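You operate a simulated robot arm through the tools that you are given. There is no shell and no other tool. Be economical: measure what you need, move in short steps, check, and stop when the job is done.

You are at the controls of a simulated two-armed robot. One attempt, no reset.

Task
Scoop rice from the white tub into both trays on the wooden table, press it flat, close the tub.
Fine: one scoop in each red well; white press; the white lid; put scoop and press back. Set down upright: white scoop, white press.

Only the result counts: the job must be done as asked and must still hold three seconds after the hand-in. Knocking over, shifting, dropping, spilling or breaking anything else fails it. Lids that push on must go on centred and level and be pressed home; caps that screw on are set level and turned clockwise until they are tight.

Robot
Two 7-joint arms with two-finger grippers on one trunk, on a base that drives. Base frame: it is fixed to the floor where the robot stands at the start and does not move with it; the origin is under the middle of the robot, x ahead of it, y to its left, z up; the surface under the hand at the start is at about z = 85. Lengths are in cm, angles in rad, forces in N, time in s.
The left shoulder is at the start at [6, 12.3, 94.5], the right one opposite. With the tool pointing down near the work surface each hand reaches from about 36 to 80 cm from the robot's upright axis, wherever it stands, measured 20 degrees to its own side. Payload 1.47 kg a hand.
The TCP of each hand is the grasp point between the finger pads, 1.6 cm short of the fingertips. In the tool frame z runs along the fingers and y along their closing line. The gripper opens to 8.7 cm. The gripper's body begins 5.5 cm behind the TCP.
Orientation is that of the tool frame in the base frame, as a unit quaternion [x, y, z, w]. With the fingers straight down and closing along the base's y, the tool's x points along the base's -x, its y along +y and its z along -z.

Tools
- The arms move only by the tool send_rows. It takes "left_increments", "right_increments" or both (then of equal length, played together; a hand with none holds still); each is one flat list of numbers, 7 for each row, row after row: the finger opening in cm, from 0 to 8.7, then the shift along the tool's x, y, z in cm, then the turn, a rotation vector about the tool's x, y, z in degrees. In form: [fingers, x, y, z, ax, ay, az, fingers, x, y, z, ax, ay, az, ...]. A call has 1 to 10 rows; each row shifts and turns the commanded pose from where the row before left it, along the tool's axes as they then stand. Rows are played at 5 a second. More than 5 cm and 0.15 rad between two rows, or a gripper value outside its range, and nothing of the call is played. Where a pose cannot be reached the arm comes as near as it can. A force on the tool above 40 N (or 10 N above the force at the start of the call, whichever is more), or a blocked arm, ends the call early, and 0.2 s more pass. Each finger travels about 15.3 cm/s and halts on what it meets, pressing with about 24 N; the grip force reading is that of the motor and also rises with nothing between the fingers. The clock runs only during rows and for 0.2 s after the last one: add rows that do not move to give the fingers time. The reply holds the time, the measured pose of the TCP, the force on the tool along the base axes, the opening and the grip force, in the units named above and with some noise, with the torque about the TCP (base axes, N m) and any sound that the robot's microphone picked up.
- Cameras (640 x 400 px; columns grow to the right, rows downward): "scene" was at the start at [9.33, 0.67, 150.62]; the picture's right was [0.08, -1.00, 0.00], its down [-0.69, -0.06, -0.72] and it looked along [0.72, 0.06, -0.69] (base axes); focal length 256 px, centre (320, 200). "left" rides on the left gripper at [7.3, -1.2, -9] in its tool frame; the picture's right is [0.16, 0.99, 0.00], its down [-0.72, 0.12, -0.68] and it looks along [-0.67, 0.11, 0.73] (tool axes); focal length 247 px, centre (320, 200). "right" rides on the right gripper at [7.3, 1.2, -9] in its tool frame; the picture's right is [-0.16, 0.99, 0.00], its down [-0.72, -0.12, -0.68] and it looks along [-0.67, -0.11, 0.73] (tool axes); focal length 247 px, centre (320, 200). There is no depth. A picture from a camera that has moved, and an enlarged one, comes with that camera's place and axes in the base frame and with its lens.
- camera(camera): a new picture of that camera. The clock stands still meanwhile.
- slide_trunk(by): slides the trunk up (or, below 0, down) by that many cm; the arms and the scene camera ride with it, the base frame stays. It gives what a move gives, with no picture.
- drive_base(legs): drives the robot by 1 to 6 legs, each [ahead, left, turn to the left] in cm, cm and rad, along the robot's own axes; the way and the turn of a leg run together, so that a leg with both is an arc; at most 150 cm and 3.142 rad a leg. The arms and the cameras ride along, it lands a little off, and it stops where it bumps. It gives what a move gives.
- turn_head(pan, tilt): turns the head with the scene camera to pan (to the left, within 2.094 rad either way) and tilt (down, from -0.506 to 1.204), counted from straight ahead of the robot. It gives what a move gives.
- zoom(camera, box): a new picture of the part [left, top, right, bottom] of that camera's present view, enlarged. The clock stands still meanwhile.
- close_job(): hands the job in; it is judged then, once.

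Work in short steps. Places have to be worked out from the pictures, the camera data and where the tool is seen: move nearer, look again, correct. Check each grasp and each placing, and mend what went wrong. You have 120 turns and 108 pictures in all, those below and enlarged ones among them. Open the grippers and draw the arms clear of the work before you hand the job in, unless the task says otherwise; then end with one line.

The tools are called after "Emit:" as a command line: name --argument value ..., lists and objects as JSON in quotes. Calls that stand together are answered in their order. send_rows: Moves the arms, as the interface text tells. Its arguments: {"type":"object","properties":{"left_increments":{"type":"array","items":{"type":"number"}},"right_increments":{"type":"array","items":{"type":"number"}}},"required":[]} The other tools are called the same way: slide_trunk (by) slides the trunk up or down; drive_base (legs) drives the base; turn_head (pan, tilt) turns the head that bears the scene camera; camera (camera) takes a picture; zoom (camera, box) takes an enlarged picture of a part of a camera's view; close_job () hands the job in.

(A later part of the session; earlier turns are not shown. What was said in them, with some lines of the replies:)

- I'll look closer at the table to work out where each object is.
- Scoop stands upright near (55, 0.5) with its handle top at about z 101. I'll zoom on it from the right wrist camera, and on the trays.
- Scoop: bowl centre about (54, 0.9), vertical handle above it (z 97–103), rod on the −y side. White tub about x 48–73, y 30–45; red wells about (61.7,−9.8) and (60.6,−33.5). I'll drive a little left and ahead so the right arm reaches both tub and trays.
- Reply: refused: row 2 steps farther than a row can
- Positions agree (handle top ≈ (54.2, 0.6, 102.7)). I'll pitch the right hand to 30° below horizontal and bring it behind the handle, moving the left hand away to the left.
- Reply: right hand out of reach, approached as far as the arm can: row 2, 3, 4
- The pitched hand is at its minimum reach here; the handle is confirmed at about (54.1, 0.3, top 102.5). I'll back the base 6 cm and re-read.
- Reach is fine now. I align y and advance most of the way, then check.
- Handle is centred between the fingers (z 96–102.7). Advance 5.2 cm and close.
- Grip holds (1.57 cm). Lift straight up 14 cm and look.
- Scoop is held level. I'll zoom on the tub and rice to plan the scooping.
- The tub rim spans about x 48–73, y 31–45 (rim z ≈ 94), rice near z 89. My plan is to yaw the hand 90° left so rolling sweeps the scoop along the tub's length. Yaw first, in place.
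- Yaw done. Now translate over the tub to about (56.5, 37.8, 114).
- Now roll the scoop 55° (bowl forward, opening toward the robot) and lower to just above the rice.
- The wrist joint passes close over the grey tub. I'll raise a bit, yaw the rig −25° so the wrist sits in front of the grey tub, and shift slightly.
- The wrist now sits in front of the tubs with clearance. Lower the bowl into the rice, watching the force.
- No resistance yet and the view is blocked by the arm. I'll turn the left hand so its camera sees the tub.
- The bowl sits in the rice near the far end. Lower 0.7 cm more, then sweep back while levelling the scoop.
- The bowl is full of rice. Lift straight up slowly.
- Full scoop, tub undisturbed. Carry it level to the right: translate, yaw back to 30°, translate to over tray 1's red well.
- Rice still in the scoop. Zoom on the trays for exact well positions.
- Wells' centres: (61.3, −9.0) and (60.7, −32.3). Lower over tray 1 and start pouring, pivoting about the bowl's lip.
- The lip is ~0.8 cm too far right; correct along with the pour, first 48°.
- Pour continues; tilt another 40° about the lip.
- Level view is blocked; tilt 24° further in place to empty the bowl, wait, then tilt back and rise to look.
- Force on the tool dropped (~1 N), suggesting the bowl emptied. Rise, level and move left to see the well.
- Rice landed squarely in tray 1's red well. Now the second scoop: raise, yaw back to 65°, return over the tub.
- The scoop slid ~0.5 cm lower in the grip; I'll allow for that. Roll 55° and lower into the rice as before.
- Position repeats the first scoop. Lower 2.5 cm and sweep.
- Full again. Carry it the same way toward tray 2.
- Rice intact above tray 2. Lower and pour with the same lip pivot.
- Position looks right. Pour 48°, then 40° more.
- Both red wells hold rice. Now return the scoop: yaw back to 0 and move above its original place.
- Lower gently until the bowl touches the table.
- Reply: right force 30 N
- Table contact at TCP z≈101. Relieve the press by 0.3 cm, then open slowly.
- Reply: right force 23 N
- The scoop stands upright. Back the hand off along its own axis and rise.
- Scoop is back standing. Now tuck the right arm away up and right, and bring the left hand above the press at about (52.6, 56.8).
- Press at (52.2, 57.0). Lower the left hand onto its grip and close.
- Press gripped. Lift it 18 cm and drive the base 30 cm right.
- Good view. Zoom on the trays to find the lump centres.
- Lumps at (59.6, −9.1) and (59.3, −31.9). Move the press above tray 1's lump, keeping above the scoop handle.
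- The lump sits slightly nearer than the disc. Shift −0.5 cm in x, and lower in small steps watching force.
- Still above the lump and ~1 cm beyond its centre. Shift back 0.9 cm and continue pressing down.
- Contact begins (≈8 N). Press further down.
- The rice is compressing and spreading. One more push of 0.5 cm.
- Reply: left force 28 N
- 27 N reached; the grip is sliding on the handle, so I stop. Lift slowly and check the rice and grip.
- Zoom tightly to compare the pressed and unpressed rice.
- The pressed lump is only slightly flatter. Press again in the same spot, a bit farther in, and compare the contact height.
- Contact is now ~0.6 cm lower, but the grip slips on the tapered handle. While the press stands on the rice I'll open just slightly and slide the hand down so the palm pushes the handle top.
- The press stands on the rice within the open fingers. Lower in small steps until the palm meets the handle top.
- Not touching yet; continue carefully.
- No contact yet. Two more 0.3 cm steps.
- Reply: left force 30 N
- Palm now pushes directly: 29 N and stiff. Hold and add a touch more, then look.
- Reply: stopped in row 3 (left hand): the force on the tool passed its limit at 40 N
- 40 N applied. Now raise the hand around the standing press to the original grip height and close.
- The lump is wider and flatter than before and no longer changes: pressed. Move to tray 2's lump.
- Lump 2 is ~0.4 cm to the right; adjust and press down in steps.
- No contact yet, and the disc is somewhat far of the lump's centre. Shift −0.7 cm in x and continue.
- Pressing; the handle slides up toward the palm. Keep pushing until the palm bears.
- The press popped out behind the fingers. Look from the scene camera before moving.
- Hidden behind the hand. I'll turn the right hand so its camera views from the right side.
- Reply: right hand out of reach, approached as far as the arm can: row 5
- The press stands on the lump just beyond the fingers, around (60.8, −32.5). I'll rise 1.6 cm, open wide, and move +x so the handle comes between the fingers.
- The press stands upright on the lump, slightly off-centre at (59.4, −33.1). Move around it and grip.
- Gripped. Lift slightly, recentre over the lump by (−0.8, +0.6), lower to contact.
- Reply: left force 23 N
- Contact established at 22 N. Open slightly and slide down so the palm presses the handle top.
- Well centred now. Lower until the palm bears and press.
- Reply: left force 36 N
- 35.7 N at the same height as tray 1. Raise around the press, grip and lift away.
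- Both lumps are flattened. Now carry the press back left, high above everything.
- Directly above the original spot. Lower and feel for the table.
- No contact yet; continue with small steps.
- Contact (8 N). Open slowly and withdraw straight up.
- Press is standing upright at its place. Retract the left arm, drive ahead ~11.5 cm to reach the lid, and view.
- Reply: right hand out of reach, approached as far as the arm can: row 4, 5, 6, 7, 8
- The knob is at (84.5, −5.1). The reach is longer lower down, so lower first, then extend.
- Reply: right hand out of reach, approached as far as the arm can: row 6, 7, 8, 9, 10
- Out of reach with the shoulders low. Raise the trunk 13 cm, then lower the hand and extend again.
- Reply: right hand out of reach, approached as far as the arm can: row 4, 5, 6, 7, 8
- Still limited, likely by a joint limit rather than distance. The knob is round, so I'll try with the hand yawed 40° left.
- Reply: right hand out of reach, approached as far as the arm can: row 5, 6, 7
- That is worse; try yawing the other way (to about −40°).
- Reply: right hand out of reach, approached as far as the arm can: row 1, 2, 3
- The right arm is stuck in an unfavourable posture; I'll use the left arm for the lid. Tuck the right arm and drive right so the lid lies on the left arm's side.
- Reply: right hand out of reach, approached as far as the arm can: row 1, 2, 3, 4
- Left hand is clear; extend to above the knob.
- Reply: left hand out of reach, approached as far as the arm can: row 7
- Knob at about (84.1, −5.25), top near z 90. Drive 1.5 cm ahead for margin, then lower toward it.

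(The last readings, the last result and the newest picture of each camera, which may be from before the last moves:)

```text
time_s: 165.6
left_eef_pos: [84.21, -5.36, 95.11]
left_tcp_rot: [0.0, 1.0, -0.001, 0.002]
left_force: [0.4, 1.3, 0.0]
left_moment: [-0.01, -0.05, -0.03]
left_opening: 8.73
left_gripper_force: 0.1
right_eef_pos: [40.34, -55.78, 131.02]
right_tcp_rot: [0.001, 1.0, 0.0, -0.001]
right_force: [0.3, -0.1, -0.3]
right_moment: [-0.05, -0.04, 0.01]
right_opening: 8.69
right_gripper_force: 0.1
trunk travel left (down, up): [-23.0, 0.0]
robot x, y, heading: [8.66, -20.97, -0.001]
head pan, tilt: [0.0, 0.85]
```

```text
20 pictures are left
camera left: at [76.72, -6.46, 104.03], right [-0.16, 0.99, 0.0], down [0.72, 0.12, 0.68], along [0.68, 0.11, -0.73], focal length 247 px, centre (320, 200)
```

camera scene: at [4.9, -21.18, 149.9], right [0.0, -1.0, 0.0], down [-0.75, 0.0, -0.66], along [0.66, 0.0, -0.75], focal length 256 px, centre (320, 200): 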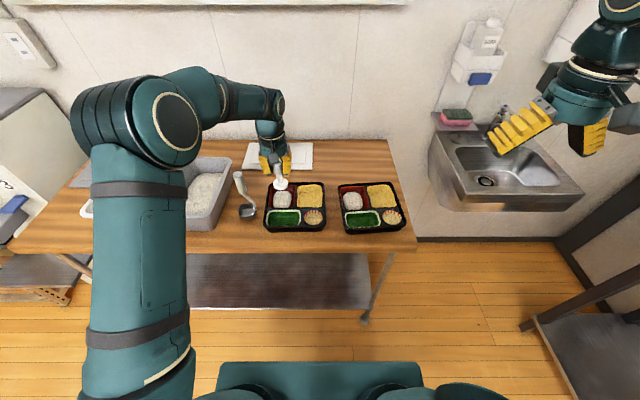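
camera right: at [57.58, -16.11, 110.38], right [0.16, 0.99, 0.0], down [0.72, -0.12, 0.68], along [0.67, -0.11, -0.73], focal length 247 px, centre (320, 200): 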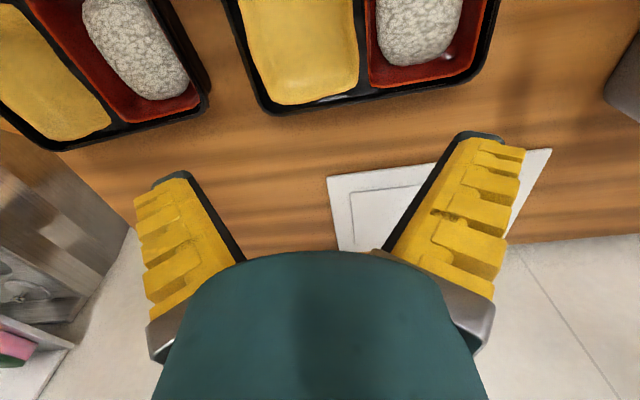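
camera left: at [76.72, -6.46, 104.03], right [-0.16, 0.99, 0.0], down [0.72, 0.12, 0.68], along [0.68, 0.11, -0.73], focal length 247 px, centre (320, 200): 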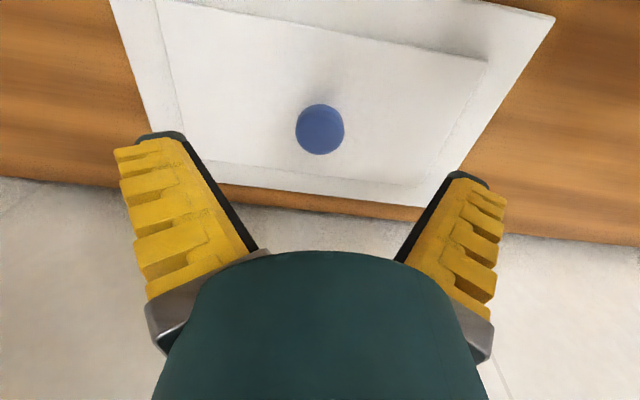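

Aligned within 0.1 cm. Lower 6.3 cm and close on the knob.

Emit:
send_rows --left_increments '[8.7, -0.1, 0.1, 3, 0, 0, 0, 8.7, 0, 0, 2.5, 0, 0, 0, 8.7, 0, 0, 0.7, 0, 0, 0]'

Emit:
send_rows --left_increments '[5, 0, 0, 0, 0, 0, 0, 0, 0, 0, 0, 0, 0, 0, 0, 0, 0, 0, 0, 0, 0, 0, 0, 0, 0, 0, 0, 0]'

Emit:
camera --camera "left"

```text
time_s: 166.4
left_eef_pos: [83.72, -5.17, 88.99]
left_tcp_rot: [0.0, 1.0, -0.001, 0.003]
left_force: [-0.5, 0.4, -0.4]
left_moment: [0.03, -0.01, 0.02]
left_opening: 8.68
left_gripper_force: 0.1
left hand out of reach, approached as far as the arm can: row 2
right_eef_pos: [40.44, -55.72, 131.03]
right_tcp_rot: [-0.001, 1.0, 0.0, -0.001]
right_force: [-0.6, -0.6, -0.6]
right_moment: [0.01, 0.01, -0.03]
right_opening: 8.7
right_gripper_force: 0.1
trunk travel left (down, up): [-23.0, 0.0]
robot x, y, heading: [8.8, -20.48, 0.001]
head pan, tilt: [0.0, 0.85]
```

```text
time_s: 167.4
left_eef_pos: [83.61, -5.2, 89.13]
left_tcp_rot: [0.0, 1.0, -0.002, 0.004]
left_force: [0.3, 0.2, 5.7]
left_moment: [-0.02, 0.37, 0.0]
left_opening: 2.81
left_gripper_force: 24.2
right_eef_pos: [40.23, -55.65, 131.06]
right_tcp_rot: [0.0, 1.0, 0.0, -0.001]
right_force: [0.3, -0.2, -0.1]
right_moment: [0.01, -0.02, -0.01]
right_opening: 8.68
right_gripper_force: 0.0
trunk travel left (down, up): [-23.0, 0.0]
robot x, y, heading: [8.98, -19.99, -0.002]
head pan, tilt: [0.0, 0.85]
```

```text
19 pictures are left
camera left: at [76.21, -6.35, 98.05], right [-0.16, 0.99, 0.0], down [0.72, 0.12, 0.68], along [0.68, 0.11, -0.73], focal length 247 px, centre (320, 200)
```

left: 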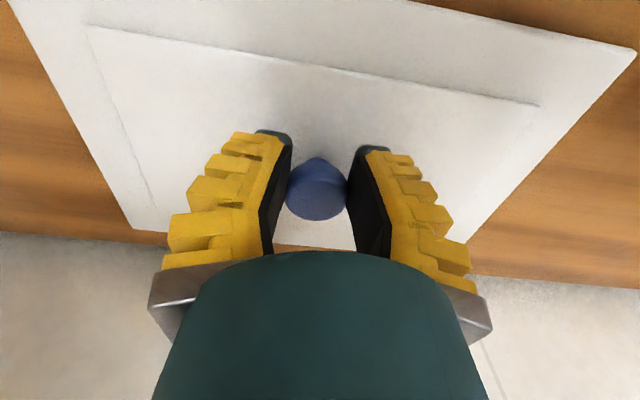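

Knob gripped (2.8 cm). Lift a little and pull back toward the robot while rising.

Emit:
send_rows --left_increments '[0, 0, 0, -1, 0, 0, 0, 0, 0, 0, -2, 0, 0, 0, 0, 1.5, 0, -3, 0, 0, 0, 0, 3, 0, -3, 0, 0, 0, 0, 3, 0, -3, 0, 0, 0, 0, 3, 0, -3, 0, 0, 0, 0, 3, 0, -3, 0, 0, 0]'

Emit:
camera --camera "left"

Emit:
camera --camera "scene"

```text
time_s: 169.0
left_eef_pos: [84.81, -5.7, 106.08]
left_tcp_rot: [0.001, 1.0, -0.001, 0.001]
left_force: [-0.3, 0.0, -0.5]
left_moment: [-0.01, -0.01, -0.01]
left_opening: 2.52
left_gripper_force: 24.0
left hand out of reach, approached as far as the arm can: row 3, 4, 5, 6, 7
right_eef_pos: [40.24, -55.79, 131.09]
right_tcp_rot: [0.0, 1.0, 0.0, -0.001]
right_force: [0.0, 0.0, -0.2]
right_moment: [-0.02, -0.03, -0.01]
right_opening: 8.71
right_gripper_force: 0.0
trunk travel left (down, up): [-23.0, 0.0]
robot x, y, heading: [8.63, -20.84, -0.001]
head pan, tilt: [0.0, 0.85]
```

```text
18 pictures are left
camera left: at [77.49, -6.78, 115.01], right [-0.16, 0.99, 0.0], down [0.72, 0.12, 0.68], along [0.67, 0.11, -0.73], focal length 247 px, centre (320, 200)
```

left: 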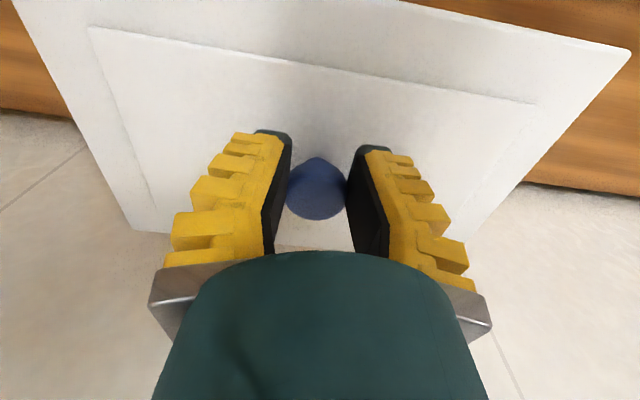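

```text
17 pictures are left
camera scene: at [17.73, -20.63, 162.9], right [0.0, -1.0, 0.0], down [-0.75, 0.0, -0.66], along [0.66, 0.0, -0.75], focal length 256 px, centre (320, 200)
```

scene: 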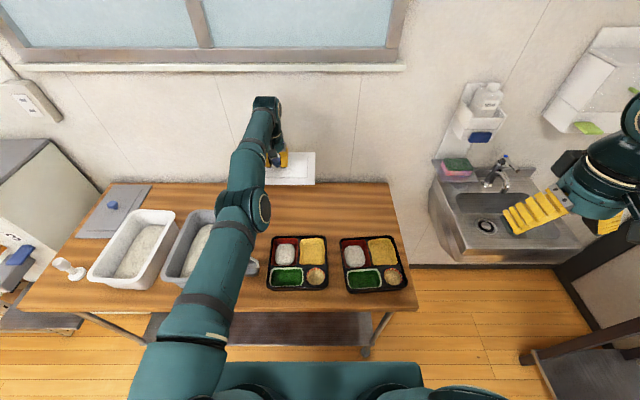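

The lid is held level. Drive back 15 cm, then left 43 cm, keeping the lid well above the tubs.

Emit:
drive_base --legs '[[-15, 0, 0], [0, 43.5, 0]]'

Emit:
send_rows --left_increments '[0, 2, 0, -0.5, 0, 0, 0, 0, 3, 0, -0.5, 0, 0, 0, 0, 3, 0, 0, 0, 0, 0, 0, 1, 0, 0, 0, 0, 0]'

```text
time_s: 174.2
left_eef_pos: [70.04, 36.71, 105.96]
left_tcp_rot: [-0.001, 1.0, -0.001, 0.002]
left_force: [0.7, -0.7, 0.2]
left_moment: [0.02, 0.03, 0.03]
left_opening: 2.51
left_gripper_force: 24.3
right_eef_pos: [25.52, -13.41, 131.07]
right_tcp_rot: [-0.002, 1.0, 0.0, -0.001]
right_force: [-0.4, -0.4, 0.5]
right_moment: [-0.06, -0.04, 0.0]
right_opening: 8.7
right_gripper_force: 0.1
trunk travel left (down, up): [-23.0, 0.0]
robot x, y, heading: [-6.08, 21.6, 0.001]
head pan, tilt: [0.0, 0.85]
```

```text
time_s: 175.2
left_eef_pos: [70.01, 36.43, 106.65]
left_tcp_rot: [-0.002, 1.0, -0.001, 0.002]
left_force: [-0.4, -0.4, -0.6]
left_moment: [0.0, -0.01, 0.01]
left_opening: 2.46
left_gripper_force: 23.8
left hand out of reach, approached as far as the arm can: row 1, 2, 3, 4
right_eef_pos: [25.47, -13.48, 131.02]
right_tcp_rot: [-0.001, 1.0, 0.0, -0.001]
right_force: [0.0, 0.0, 0.4]
right_moment: [0.03, -0.02, -0.02]
right_opening: 8.69
right_gripper_force: 0.0
trunk travel left (down, up): [-23.0, 0.0]
robot x, y, heading: [-6.04, 21.43, 0.001]
head pan, tilt: [0.0, 0.85]
```

The arm is nearly straight and won't retract directly. Start the needed 90° yaw of the lid while lowering slightly, and see if the posture frees up.

Emit:
send_rows --left_increments '[0, 0, 0, 0, 0, 0, 8, 0, 0, 0, 0, 0, 0, 8, 0, 0, 0, 0, 0, 0, 8, 0, 0, 0, 0, 0, 0, 8, 0, 0, 0, 0, 0, 0, 8]'

Emit:
send_rows --left_increments '[0, 1.5, 2, 0, 0, 0, 0, 0, 1.5, 2, 0, 0, 0, 0]'

```text
time_s: 176.4
left_eef_pos: [70.01, 36.63, 106.76]
left_tcp_rot: [0.342, 0.94, 0.0, 0.001]
left_force: [0.1, 0.1, 0.0]
left_moment: [-0.01, 0.0, 0.01]
left_opening: 2.44
left_gripper_force: 23.7
right_eef_pos: [25.55, -13.54, 131.06]
right_tcp_rot: [-0.001, 1.0, 0.0, 0.001]
right_force: [-0.1, -0.2, 0.3]
right_moment: [-0.03, -0.02, 0.03]
right_opening: 8.69
right_gripper_force: 0.1
trunk travel left (down, up): [-23.0, 0.0]
robot x, y, heading: [-5.96, 21.83, 0.003]
head pan, tilt: [0.0, 0.85]
```

```text
time_s: 177.0
left_eef_pos: [70.15, 41.68, 106.61]
left_tcp_rot: [0.342, 0.94, 0.0, 0.002]
left_force: [-1.1, 0.2, -0.3]
left_moment: [-0.01, 0.0, 0.02]
left_opening: 2.48
left_gripper_force: 24.0
right_eef_pos: [25.44, -13.41, 131.05]
right_tcp_rot: [-0.001, 1.0, 0.0, -0.001]
right_force: [0.0, -0.1, -0.3]
right_moment: [0.02, 0.0, -0.01]
right_opening: 8.72
right_gripper_force: 0.0
trunk travel left (down, up): [-23.0, 0.0]
robot x, y, heading: [-6.16, 21.63, 0.003]
head pan, tilt: [0.0, 0.85]
```

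Responsive again. Finish the yaw to about −90° and then look at the tub.

Emit:
send_rows --left_increments '[0, 0, 0, 0, 0, 0, 8.4, 0, 0, 0, 0, 0, 0, 8.4, 0, 0, 0, 0, 0, 0, 8.4, 0, 0, 0, 0, 0, 0, 8.4, 0, 0, 0, 0, 0, 0, 8.4, 0, 0, 0, 0, 0, 0, 8]'

Emit:
send_rows --left_increments '[0, 0, -3, -0.5, 0, 0, 0, 0, 0, -3, -0.5, 0, 0, 0]'

Emit:
turn_head --pan 0.2 --tilt 0.95

Emit:
camera --camera "scene"

```text
time_s: 178.4
left_eef_pos: [70.17, 41.58, 106.6]
left_tcp_rot: [0.706, 0.708, 0.001, 0.001]
left_force: [0.4, -0.8, -0.4]
left_moment: [-0.01, 0.0, 0.02]
left_opening: 2.47
left_gripper_force: 24.1
right_eef_pos: [25.55, -13.59, 131.09]
right_tcp_rot: [-0.001, 1.0, 0.0, -0.001]
right_force: [0.3, 0.1, -0.2]
right_moment: [0.0, 0.05, -0.03]
right_opening: 8.7
right_gripper_force: 0.0
trunk travel left (down, up): [-23.0, 0.0]
robot x, y, heading: [-6.02, 21.49, 0.005]
head pan, tilt: [0.0, 0.85]
```

```text
time_s: 179.0
left_eef_pos: [64.25, 41.6, 107.7]
left_tcp_rot: [0.706, 0.708, 0.002, 0.003]
left_force: [0.6, 0.2, -0.7]
left_moment: [0.01, -0.02, 0.0]
left_opening: 2.46
left_gripper_force: 23.6
right_eef_pos: [25.54, -13.55, 130.99]
right_tcp_rot: [-0.002, 1.0, 0.0, -0.001]
right_force: [0.5, -0.4, 0.6]
right_moment: [0.01, 0.0, 0.0]
right_opening: 8.71
right_gripper_force: 0.0
trunk travel left (down, up): [-23.0, 0.0]
robot x, y, heading: [-6.19, 21.66, -0.001]
head pan, tilt: [0.0, 0.85]
```

```text
time_s: 179.7
left_eef_pos: [64.38, 41.47, 107.61]
left_tcp_rot: [0.706, 0.708, 0.001, 0.002]
left_force: [0.2, 0.1, -0.1]
left_moment: [0.0, 0.02, 0.01]
left_opening: 2.45
left_gripper_force: 23.7
right_eef_pos: [25.44, -13.52, 131.08]
right_tcp_rot: [-0.002, 1.0, 0.0, -0.001]
right_force: [0.9, -0.5, -0.2]
right_moment: [0.01, -0.01, -0.01]
right_opening: 8.69
right_gripper_force: 0.2
trunk travel left (down, up): [-23.0, 0.0]
robot x, y, heading: [-5.8, 21.6, 0.001]
head pan, tilt: [0.201, 0.949]
```

```text
16 pictures are left
camera scene: at [2.17, 23.06, 162.15], right [0.2, -0.98, 0.0], down [-0.8, -0.16, -0.58], along [0.57, 0.12, -0.81], focal length 256 px, centre (320, 200)
```

scene: 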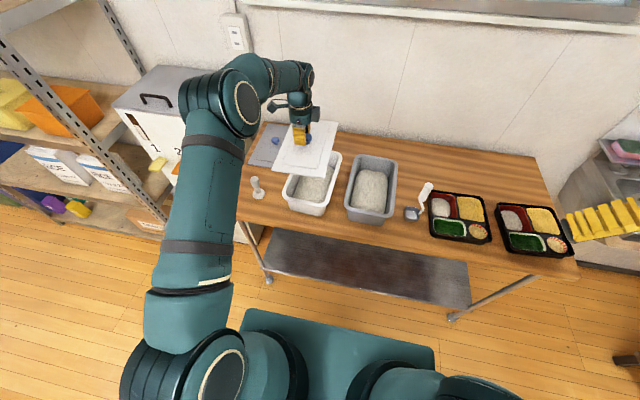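

Good view. Zoom on lid and tub to align.

Emit:
zoom --camera "scene" --box '[255, 110, 355, 220]'

```text
3.64 times, centred on (305, 165) of scene
camera zoom: at [2.17, 23.06, 162.15], right [0.2, -0.98, 0.0], down [-0.8, -0.16, -0.58], along [0.57, 0.12, -0.81], focal length 931 px, centre (374, 327)
```

zoom: 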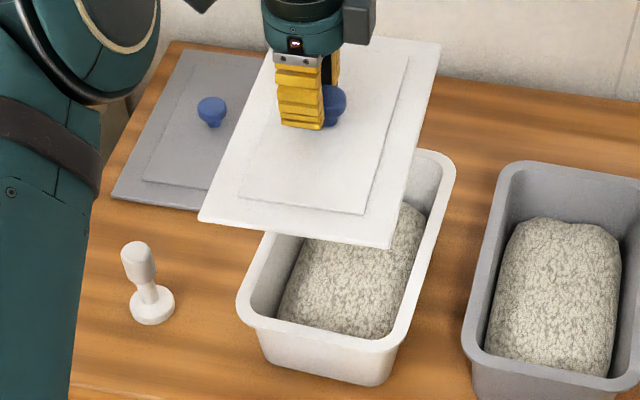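

Relative to the lid centre, the tub centre is about (−3.4, −2.9), and the tub is rotated −3.5°. Apply that and lower to just above the rim.

Emit:
send_rows --left_increments '[0, -1.45, -1.7, 0, 0, 0, 3.5, 0, -1.45, -1.7, 0, 0, 0, 0, 0, 0, 0, 2.5, 0, 0, 0, 0, 0, 0, 2.5, 0, 0, 0, 0, 0, 0, 1, 0, 0, 0, 0, 0, 0, 0, 0, 0, 0]'

Emit:
zoom --camera "scene" --box '[255, 110, 355, 220]'

Emit:
camera --camera "left"

```text
time_s: 181.1
left_eef_pos: [60.78, 38.68, 101.43]
left_tcp_rot: [0.727, 0.686, 0.001, 0.003]
left_force: [1.0, 0.3, -1.3]
left_moment: [0.01, 0.01, -0.01]
left_opening: 2.45
left_gripper_force: 23.6
right_eef_pos: [25.5, -13.47, 131.06]
right_tcp_rot: [-0.003, 1.0, -0.001, -0.001]
right_force: [-0.2, 0.3, 0.1]
right_moment: [-0.02, -0.05, 0.0]
right_opening: 8.72
right_gripper_force: 0.0
trunk travel left (down, up): [-23.0, 0.0]
robot x, y, heading: [-6.28, 21.31, -0.001]
head pan, tilt: [0.201, 0.949]
```

```text
3.64 times, centred on (305, 165) of scene
camera zoom: at [2.16, 23.06, 162.15], right [0.2, -0.98, 0.0], down [-0.8, -0.16, -0.58], along [0.57, 0.12, -0.81], focal length 931 px, centre (374, 327)
```

zoom: 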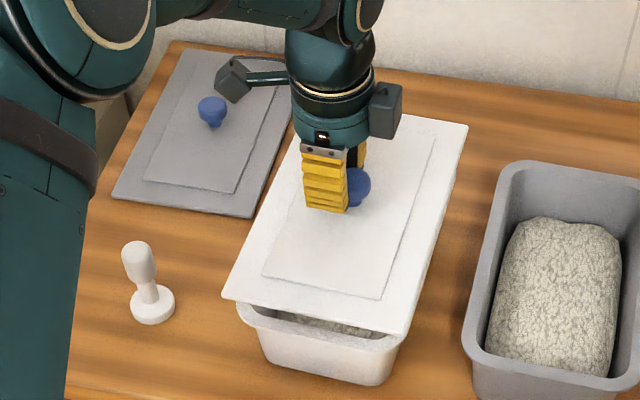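

```text
13 pictures are left
camera left: at [59.91, 46.05, 110.42], right [0.99, 0.1, 0.0], down [0.07, -0.73, 0.68], along [0.07, -0.68, -0.73], focal length 247 px, centre (320, 200)
```

left: 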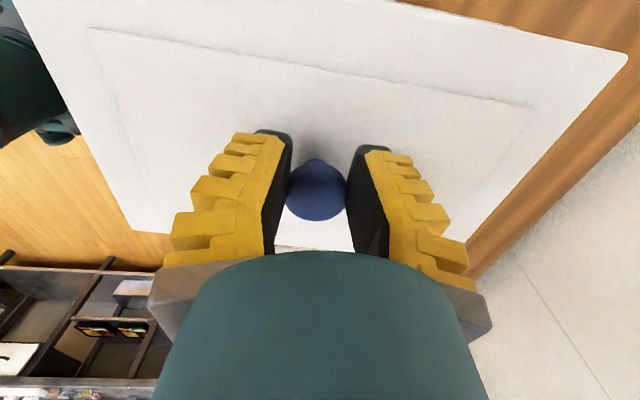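

The lid is aligned within a few millimetres. Nudge 0.2 cm right and lower another 2.2 cm, then check.

Emit:
send_rows --left_increments '[0, -0.2, 0, 1.2, 0, 0, 0, 0, 0, 0, 1, 0, 0, 0, 0, 0, 0, 0, 0, 0, 0]'

Emit:
zoom --camera "scene" --box '[275, 130, 345, 220]'

```text
time_s: 181.9
left_eef_pos: [60.71, 38.39, 99.34]
left_tcp_rot: [0.728, 0.686, 0.001, 0.001]
left_force: [-0.3, -0.1, -0.6]
left_moment: [0.01, 0.02, 0.02]
left_opening: 2.43
left_gripper_force: 24.2
right_eef_pos: [25.45, -13.48, 131.13]
right_tcp_rot: [-0.002, 1.0, 0.001, -0.001]
right_force: [0.2, 0.0, -1.1]
right_moment: [-0.02, -0.01, 0.0]
right_opening: 8.72
right_gripper_force: 0.0
trunk travel left (down, up): [-23.0, 0.0]
robot x, y, heading: [-5.9, 21.79, 0.0]
head pan, tilt: [0.201, 0.949]
```

```text
4.44 times, centred on (310, 175) of scene
camera zoom: at [2.16, 23.05, 162.15], right [0.2, -0.98, 0.0], down [-0.8, -0.16, -0.58], along [0.57, 0.12, -0.81], focal length 1138 px, centre (364, 311)
```

zoom: 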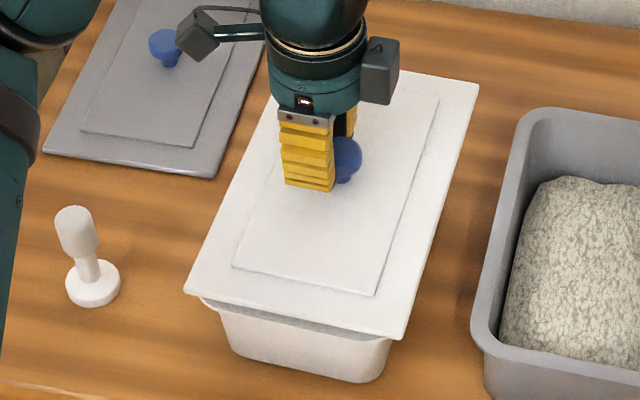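

Zoom tightly on the near edge to judge the overhang.

Emit:
zoom --camera "scene" --box '[272, 182, 342, 217]'

```text
9.14 times, centred on (307, 200) of scene
camera zoom: at [2.16, 23.05, 162.15], right [0.2, -0.98, 0.0], down [-0.8, -0.16, -0.58], along [0.57, 0.12, -0.81], focal length 2341 px, centre (439, 205)
```

zoom: 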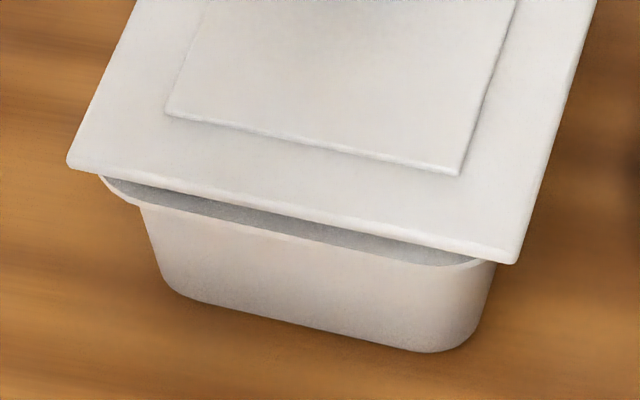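

Side overhangs are nearly equal (shift 0.15 right); the near one depends on the rim height. Lower gently to first contact and look again.

Emit:
send_rows --left_increments '[0, -0.15, 0, 0.5, 0, 0, 0, 0, 0, 0, 0.3, 0, 0, 0]'

Emit:
send_rows --left_increments '[0, 0, 0, 0.3, 0, 0, 0, 0, 0, 0, 0, 0, 0, 0]'

Emit:
zoom --camera "scene" --box '[272, 182, 342, 217]'

```text
time_s: 182.5
left_eef_pos: [60.9, 38.38, 98.57]
left_tcp_rot: [0.728, 0.686, 0.001, 0.002]
left_force: [-0.4, -1.1, -1.0]
left_moment: [0.01, -0.02, -0.02]
left_opening: 2.47
left_gripper_force: 23.9
right_eef_pos: [25.53, -13.51, 131.04]
right_tcp_rot: [-0.001, 1.0, 0.0, -0.001]
right_force: [-0.5, 0.7, -0.7]
right_moment: [-0.02, 0.02, 0.0]
right_opening: 8.69
right_gripper_force: 0.0
trunk travel left (down, up): [-23.0, 0.0]
robot x, y, heading: [-6.16, 21.32, 0.004]
head pan, tilt: [0.201, 0.949]
```

```text
time_s: 183.1
left_eef_pos: [60.77, 38.38, 98.16]
left_tcp_rot: [0.727, 0.687, 0.0, 0.002]
left_force: [0.9, -0.8, -0.5]
left_moment: [0.05, 0.1, 0.0]
left_opening: 2.49
left_gripper_force: 24.0
right_eef_pos: [25.57, -13.58, 131.14]
right_tcp_rot: [-0.001, 1.0, 0.0, -0.001]
right_force: [0.0, 0.0, 0.6]
right_moment: [0.01, 0.0, 0.01]
right_opening: 8.7
right_gripper_force: 0.1
trunk travel left (down, up): [-23.0, 0.0]
robot x, y, heading: [-6.18, 21.45, 0.002]
head pan, tilt: [0.201, 0.949]
```

```text
9.14 times, centred on (307, 200) of scene
camera zoom: at [2.17, 23.05, 162.15], right [0.2, -0.98, 0.0], down [-0.8, -0.16, -0.58], along [0.57, 0.12, -0.81], focal length 2341 px, centre (439, 205)
```

zoom: 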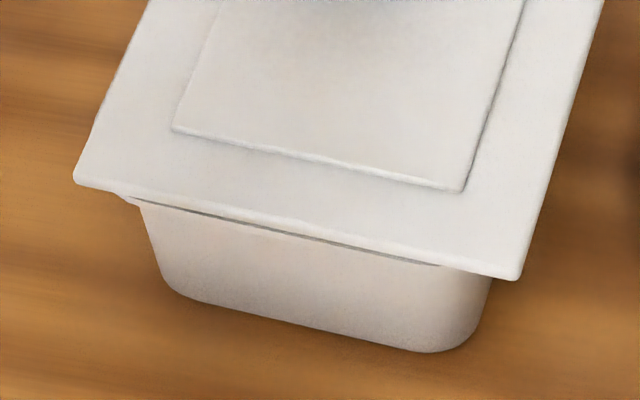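

Contact is imminent at TCP 98.2 and overhangs are even all round. Press the lid down in small steps.

Emit:
send_rows --left_increments '[0, 0.05, 0, 0.3, 0, 0, 0, 0, 0, 0, 0, 0, 0, 0]'

Emit:
send_rows --left_increments '[0, 0, 0, 0.3, 0, 0, 0, 0, 0, 0, 0, 0, 0, 0]'

Emit:
send_rows --left_increments '[0, 0, 0, 0.2, 0, 0, 0, 0, 0, 0, 0, 0, 0, 0]'

Emit:
zoom --camera "scene" --box '[272, 182, 342, 217]'

```text
time_s: 183.7
left_eef_pos: [60.69, 38.38, 98.16]
left_tcp_rot: [0.727, 0.686, 0.001, 0.004]
left_force: [0.6, 0.2, 12.9]
left_moment: [-0.22, 0.05, -0.01]
left_opening: 2.65
left_gripper_force: 23.9
right_eef_pos: [25.42, -13.57, 131.05]
right_tcp_rot: [-0.002, 1.0, 0.0, 0.0]
right_force: [0.6, 0.1, -1.0]
right_moment: [-0.01, 0.04, 0.02]
right_opening: 8.68
right_gripper_force: 0.1
trunk travel left (down, up): [-23.0, 0.0]
robot x, y, heading: [-6.24, 21.45, 0.003]
head pan, tilt: [0.201, 0.949]
```

```text
time_s: 184.3
left_eef_pos: [60.81, 38.38, 97.83]
left_tcp_rot: [0.727, 0.687, 0.002, 0.003]
left_force: [2.5, 1.9, 23.3]
left_moment: [-0.52, 0.0, -0.02]
left_opening: 3.11
left_gripper_force: 24.1
right_eef_pos: [25.25, -13.64, 131.1]
right_tcp_rot: [-0.002, 1.0, 0.0, -0.001]
right_force: [0.2, -0.4, 0.0]
right_moment: [0.0, 0.0, 0.02]
right_opening: 8.7
right_gripper_force: 0.1
trunk travel left (down, up): [-23.0, 0.0]
robot x, y, heading: [-5.94, 21.76, 0.0]
head pan, tilt: [0.201, 0.949]
```

```text
time_s: 184.9
left_eef_pos: [60.78, 38.37, 97.55]
left_tcp_rot: [0.728, 0.686, 0.004, 0.003]
left_force: [6.2, 3.0, 25.4]
left_moment: [-0.49, -0.06, 0.07]
left_opening: 3.42
left_gripper_force: 24.2
right_eef_pos: [25.39, -13.48, 131.1]
right_tcp_rot: [-0.002, 1.0, 0.001, 0.0]
right_force: [0.1, -0.1, 0.6]
right_moment: [0.02, 0.01, 0.01]
right_opening: 8.69
right_gripper_force: 0.0
trunk travel left (down, up): [-23.0, 0.0]
robot x, y, heading: [-5.71, 21.35, 0.003]
head pan, tilt: [0.201, 0.949]
```

```text
9.14 times, centred on (307, 200) of scene
camera zoom: at [1.98, 23.04, 162.17], right [0.2, -0.98, 0.0], down [-0.8, -0.16, -0.58], along [0.57, 0.12, -0.81], focal length 2341 px, centre (439, 205)
```

zoom: 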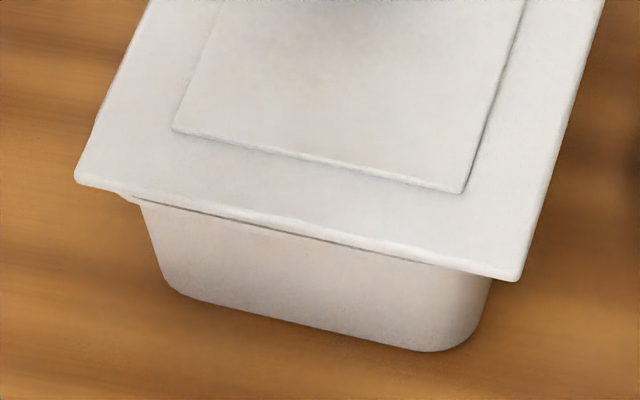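

Fingers begin slipping on the knob at 25 N. I'll release, close the fist, and press on top of the knob instead.

Emit:
send_rows --left_increments '[0, 0, 0, -0.5, 0, 0, 0, 4.5, 0, 0, 0, 0, 0, 0, 8.7, 0, 0, 0, 0, 0, 0, 8.7, 0, 0, 0, 0, 0, 0, 8.7, 0, 0, -3, 0, 0, 0, 8.7, 0, 0, -3, 0, 0, 0, 8.7, 0, 0, -2, 0, 0, 0, 0, 0, 0, 0, 0, 0, 0, 0, 0, 0, 0, 0, 0, 0, 0, 0, 0, 0, 0, 0, 0]'

Emit:
camera --camera "left"

```text
time_s: 187.1
left_eef_pos: [60.59, 38.51, 106.03]
left_tcp_rot: [0.727, 0.686, 0.0, 0.001]
left_force: [0.1, -0.2, 0.2]
left_moment: [0.0, 0.03, 0.04]
left_opening: 0.0
left_gripper_force: 24.2
right_eef_pos: [25.48, -13.37, 131.16]
right_tcp_rot: [-0.002, 1.0, 0.0, -0.001]
right_force: [0.5, 0.5, -1.1]
right_moment: [-0.02, 0.04, 0.02]
right_opening: 8.71
right_gripper_force: 0.1
trunk travel left (down, up): [-23.0, 0.0]
robot x, y, heading: [-6.02, 21.53, 0.002]
head pan, tilt: [0.201, 0.949]
heard: snap
```

```text
8 pictures are left
camera left: at [59.78, 45.85, 115.08], right [0.99, 0.1, 0.0], down [0.07, -0.73, 0.68], along [0.07, -0.68, -0.73], focal length 247 px, centre (320, 200)
```

left: 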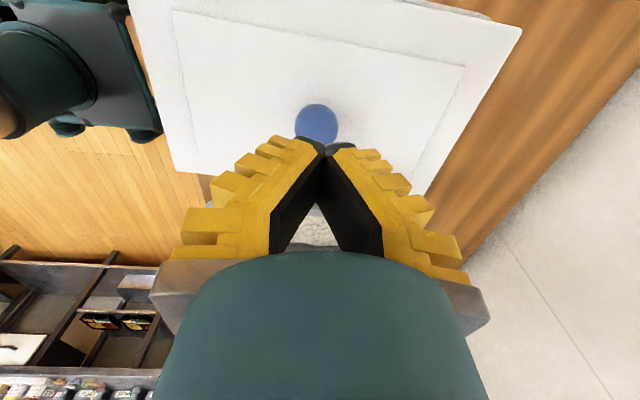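

A snap was heard. Check the lid from the scene camera.

Emit:
zoom --camera "scene" --box '[265, 125, 345, 220]'

```text
4.21 times, centred on (305, 172) of scene
camera zoom: at [2.17, 23.06, 162.15], right [0.2, -0.98, 0.0], down [-0.8, -0.16, -0.58], along [0.57, 0.12, -0.81], focal length 1078 px, centre (383, 316)
```

zoom: 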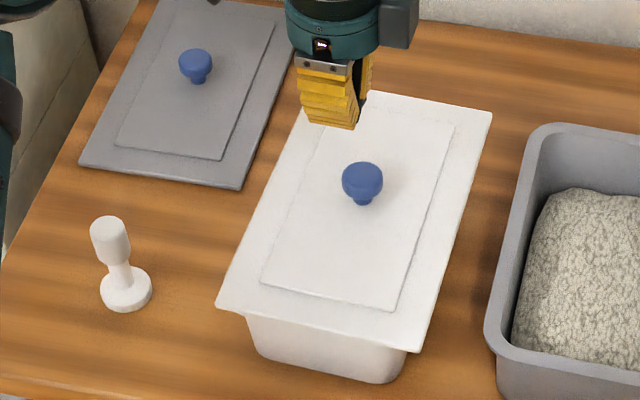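

The lid is seated, level and centred. For certainty press the knob's top with the closed fist to a firm force.

Emit:
send_rows --left_increments '[0, -0.55, -0.15, 2.5, 0, 0, 0, 0, 0, 0, 2.3, 0, 0, 0, 0, 0, 0, 0.3, 0, 0, 0]'

Emit:
send_rows --left_increments '[0, 0, 0, 0.3, 0, 0, 0, 0, 0, 0, 0.3, 0, 0, 0, 0, 0, 0, 0.2, 0, 0, 0]'

```text
time_s: 187.9
left_eef_pos: [60.57, 37.84, 100.93]
left_tcp_rot: [0.727, 0.687, 0.001, 0.002]
left_force: [0.6, -0.8, -0.6]
left_moment: [-0.05, -0.03, -0.01]
left_opening: 0.01
left_gripper_force: 23.9
right_eef_pos: [25.47, -13.54, 131.14]
right_tcp_rot: [-0.002, 1.0, 0.001, -0.001]
right_force: [0.2, -0.4, 0.7]
right_moment: [0.04, 0.01, 0.01]
right_opening: 8.7
right_gripper_force: 0.0
trunk travel left (down, up): [-23.0, 0.0]
robot x, y, heading: [-6.06, 21.73, 0.007]
head pan, tilt: [0.201, 0.949]
```

```text
time_s: 188.7
left_eef_pos: [60.55, 37.96, 100.13]
left_tcp_rot: [0.727, 0.686, 0.0, 0.002]
left_force: [0.5, 0.2, 0.1]
left_moment: [-0.01, -0.02, 0.03]
left_opening: 0.0
left_gripper_force: 24.4
right_eef_pos: [25.56, -13.36, 131.09]
right_tcp_rot: [-0.002, 1.0, 0.0, -0.001]
right_force: [0.6, 0.9, -0.7]
right_moment: [0.02, -0.01, 0.02]
right_opening: 8.71
right_gripper_force: 0.0
trunk travel left (down, up): [-23.0, 0.0]
robot x, y, heading: [-5.9, 21.54, 0.005]
head pan, tilt: [0.201, 0.949]
```

Emit:
send_rows --left_increments '[0, 0, 0, 0.3, 0, 0, 0, 0, 0, 0, 0.2, 0, 0, 0, 0, 0, 0, 0, 0, 0, 0]'

Emit:
send_rows --left_increments '[0, 0, 0, 0.2, 0, 0, 0, 0, 0, 0, 0.15, 0, 0, 0, 0, 0, 0, 0, 0, 0, 0]'

```text
time_s: 189.5
left_eef_pos: [60.67, 37.86, 99.51]
left_tcp_rot: [0.727, 0.686, 0.0, 0.002]
left_force: [-0.5, 0.4, -0.7]
left_moment: [0.02, 0.01, 0.03]
left_opening: 0.0
left_gripper_force: 24.2
right_eef_pos: [25.54, -13.54, 131.03]
right_tcp_rot: [-0.002, 1.0, 0.0, -0.001]
right_force: [-0.5, 0.2, -0.4]
right_moment: [0.0, -0.02, 0.04]
right_opening: 8.69
right_gripper_force: 0.1
trunk travel left (down, up): [-23.0, 0.0]
robot x, y, heading: [-6.17, 21.67, 0.008]
head pan, tilt: [0.201, 0.949]
```

```text
time_s: 190.3
left_eef_pos: [60.48, 37.83, 99.31]
left_tcp_rot: [0.727, 0.686, 0.001, 0.003]
left_force: [1.7, 0.6, 5.1]
left_moment: [-0.01, 0.01, 0.01]
left_opening: 0.59
left_gripper_force: 24.2
right_eef_pos: [25.47, -13.46, 131.03]
right_tcp_rot: [-0.001, 1.0, 0.0, -0.002]
right_force: [0.3, -0.6, -0.5]
right_moment: [0.01, 0.0, 0.0]
right_opening: 8.74
right_gripper_force: 0.0
trunk travel left (down, up): [-23.0, 0.0]
robot x, y, heading: [-6.1, 21.3, 0.003]
head pan, tilt: [0.201, 0.949]
```

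Contact made. Push a bit more.

Emit:
send_rows --left_increments '[0, 0, 0, 0.25, 0, 0, 0, 0, 0, 0, 0.2, 0, 0, 0, 0, 0, 0, 0, 0, 0, 0]'

Emit:
send_rows --left_increments '[0, 0, 0, 0.2, 0, 0, 0, 0, 0, 0, 0, 0, 0, 0]'

```text
time_s: 191.1
left_eef_pos: [60.58, 37.88, 99.09]
left_tcp_rot: [0.727, 0.686, 0.003, 0.004]
left_force: [2.2, 4.0, 29.4]
left_moment: [-0.19, 0.06, 0.01]
left_opening: 0.62
left_gripper_force: 23.7
right_eef_pos: [25.4, -13.54, 131.12]
right_tcp_rot: [-0.002, 1.0, 0.0, 0.001]
right_force: [-0.7, 0.0, -0.7]
right_moment: [-0.02, -0.03, -0.02]
right_opening: 8.71
right_gripper_force: 0.2
trunk travel left (down, up): [-23.0, 0.0]
robot x, y, heading: [-6.07, 21.67, 0.002]
head pan, tilt: [0.201, 0.949]
```

```text
time_s: 191.7
left_eef_pos: [60.61, 37.83, 99.18]
left_tcp_rot: [0.728, 0.686, 0.004, 0.006]
left_force: [-7.7, 1.0, 17.1]
left_moment: [-0.14, 0.08, -0.07]
left_opening: 0.62
left_gripper_force: 23.9
right_eef_pos: [25.4, -13.43, 131.05]
right_tcp_rot: [-0.001, 1.0, 0.001, 0.0]
right_force: [-0.1, -0.8, 0.0]
right_moment: [-0.02, 0.02, 0.01]
right_opening: 8.73
right_gripper_force: 0.1
trunk travel left (down, up): [-23.0, 0.0]
robot x, y, heading: [-6.04, 21.42, 0.004]
head pan, tilt: [0.201, 0.949]
stopped in row 2 (left hand): the force on the tool passed its limit at 41 N (the readings are from after the stop); the commanded pose is now the measured one
```

The lid held firm at 41 N. Withdraw straight up, open, and pull the arm clear.

Emit:
send_rows --left_increments '[1.5, 0, 0, -0.5, 0, 0, 0, 2, 0, 0, -2, 0, 0, 0, 4, 0, 0, -4, 0, 0, 0, 8.7, 0, 0, -4, 0, 0, 0, 8.7, 0, 0, -4, 0, 0, 0, 8.7, 0, -2, -4, 0, 0, 0, 8.7, 0, -4, -1, 0, 0, 0, 8.7, 0, -4, 0, 0, 0, 0, 8.7, 0, -4, 0, 0, 0, 0, 8.7, 0, -4, 0, 0, 0, 0]'

Emit:
turn_head --pan -0.1 --tilt 0.85

Emit:
camera --camera "scene"

```text
time_s: 193.9
left_eef_pos: [42.48, 39.08, 118.05]
left_tcp_rot: [0.727, 0.687, 0.005, 0.004]
left_force: [-0.1, 0.9, 0.2]
left_moment: [-0.01, -0.04, -0.02]
left_opening: 8.69
left_gripper_force: 0.0
right_eef_pos: [25.4, -13.43, 131.08]
right_tcp_rot: [-0.002, 1.0, -0.001, 0.0]
right_force: [0.5, 0.5, 0.4]
right_moment: [-0.04, 0.01, -0.01]
right_opening: 8.71
right_gripper_force: 0.0
trunk travel left (down, up): [-23.0, 0.0]
robot x, y, heading: [-5.63, 21.39, 0.001]
head pan, tilt: [0.201, 0.949]
```

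```text
time_s: 194.7
left_eef_pos: [42.6, 38.99, 118.04]
left_tcp_rot: [0.727, 0.686, 0.004, 0.005]
left_force: [0.7, 0.0, 0.3]
left_moment: [0.0, -0.01, 0.01]
left_opening: 8.7
left_gripper_force: 0.0
right_eef_pos: [25.53, -13.43, 131.01]
right_tcp_rot: [-0.002, 1.0, 0.0, -0.001]
right_force: [0.6, -0.5, -0.1]
right_moment: [-0.01, 0.0, -0.01]
right_opening: 8.71
right_gripper_force: 0.1
trunk travel left (down, up): [-23.0, 0.0]
robot x, y, heading: [-6.35, 21.52, 0.002]
head pan, tilt: [-0.099, 0.85]
```

```text
6 pictures are left
camera scene: at [2.81, 20.84, 162.9], right [-0.1, -1.0, 0.0], down [-0.75, 0.07, -0.66], along [0.66, -0.06, -0.75], focal length 256 px, centre (320, 200)
```

scene: 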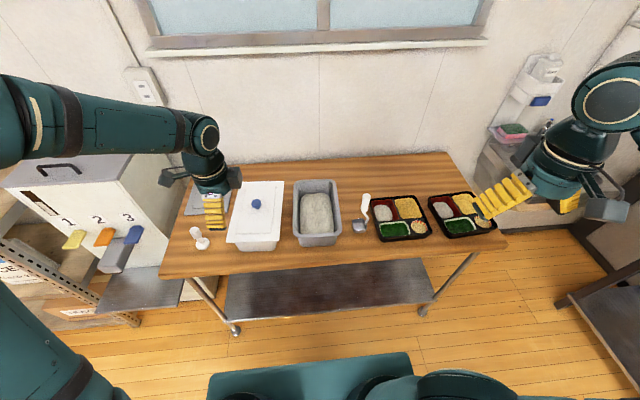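

Everything looks in order; one zoomed check of the tub, scoop and trays.

Emit:
zoom --camera "scene" --box '[180, 170, 350, 265]'

Emit:
zoom --camera "scene" --box '[340, 180, 510, 250]'

```text
3.76 times, centred on (265, 218) of scene
camera zoom: at [2.81, 20.84, 162.9], right [-0.1, -1.0, 0.0], down [-0.75, 0.07, -0.66], along [0.66, -0.06, -0.75], focal length 964 px, centre (527, 134)
```

zoom: 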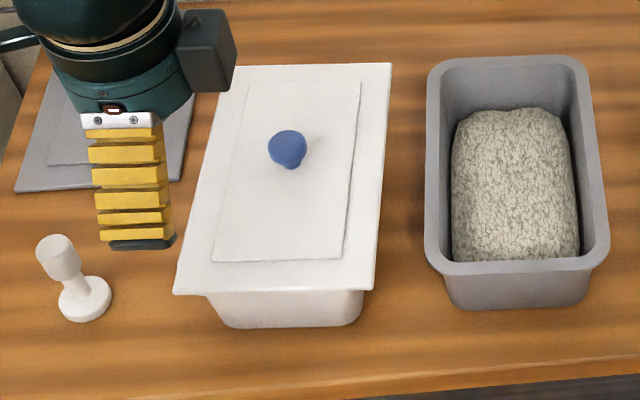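

```text
3.76 times, centred on (425, 215) of scene
camera zoom: at [2.81, 20.84, 162.9], right [-0.1, -1.0, 0.0], down [-0.75, 0.07, -0.66], along [0.66, -0.06, -0.75], focal length 964 px, centre (-75, 144)
```

zoom: 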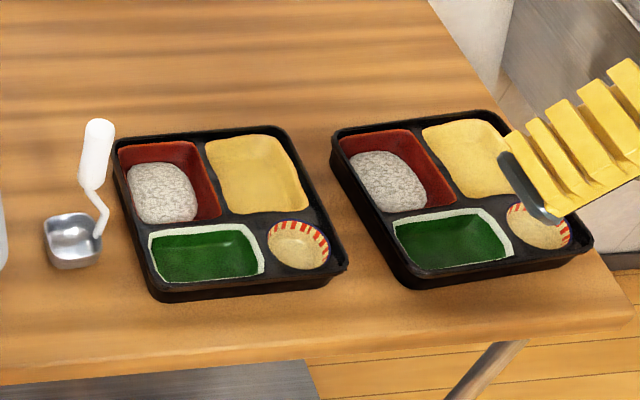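

All done; back the robot away from the table and hand in.

Emit:
drive_base --legs '[[-15, 0, 0]]'

Emit:
close_job

```text
time_s: 196.1
left_eef_pos: [27.61, 38.87, 118.03]
left_tcp_rot: [0.728, 0.686, 0.003, 0.004]
left_force: [-0.7, -0.3, 0.0]
left_moment: [0.0, -0.01, 0.03]
left_opening: 8.69
left_gripper_force: 0.1
right_eef_pos: [10.33, -13.59, 131.13]
right_tcp_rot: [-0.001, 1.0, 0.0, 0.0]
right_force: [-0.6, 0.1, -0.5]
right_moment: [0.02, -0.05, 0.03]
right_opening: 8.73
right_gripper_force: 0.0
trunk travel left (down, up): [-23.0, 0.0]
robot x, y, heading: [-21.0, 21.64, -0.003]
head pan, tilt: [-0.099, 0.85]
```

```text
The job is handed in.
```

The job is handed in: one scoop of rice is in each red well and pressed down, the white lid is snapped onto the white tub, and the scoop and press stand upright back in their places.
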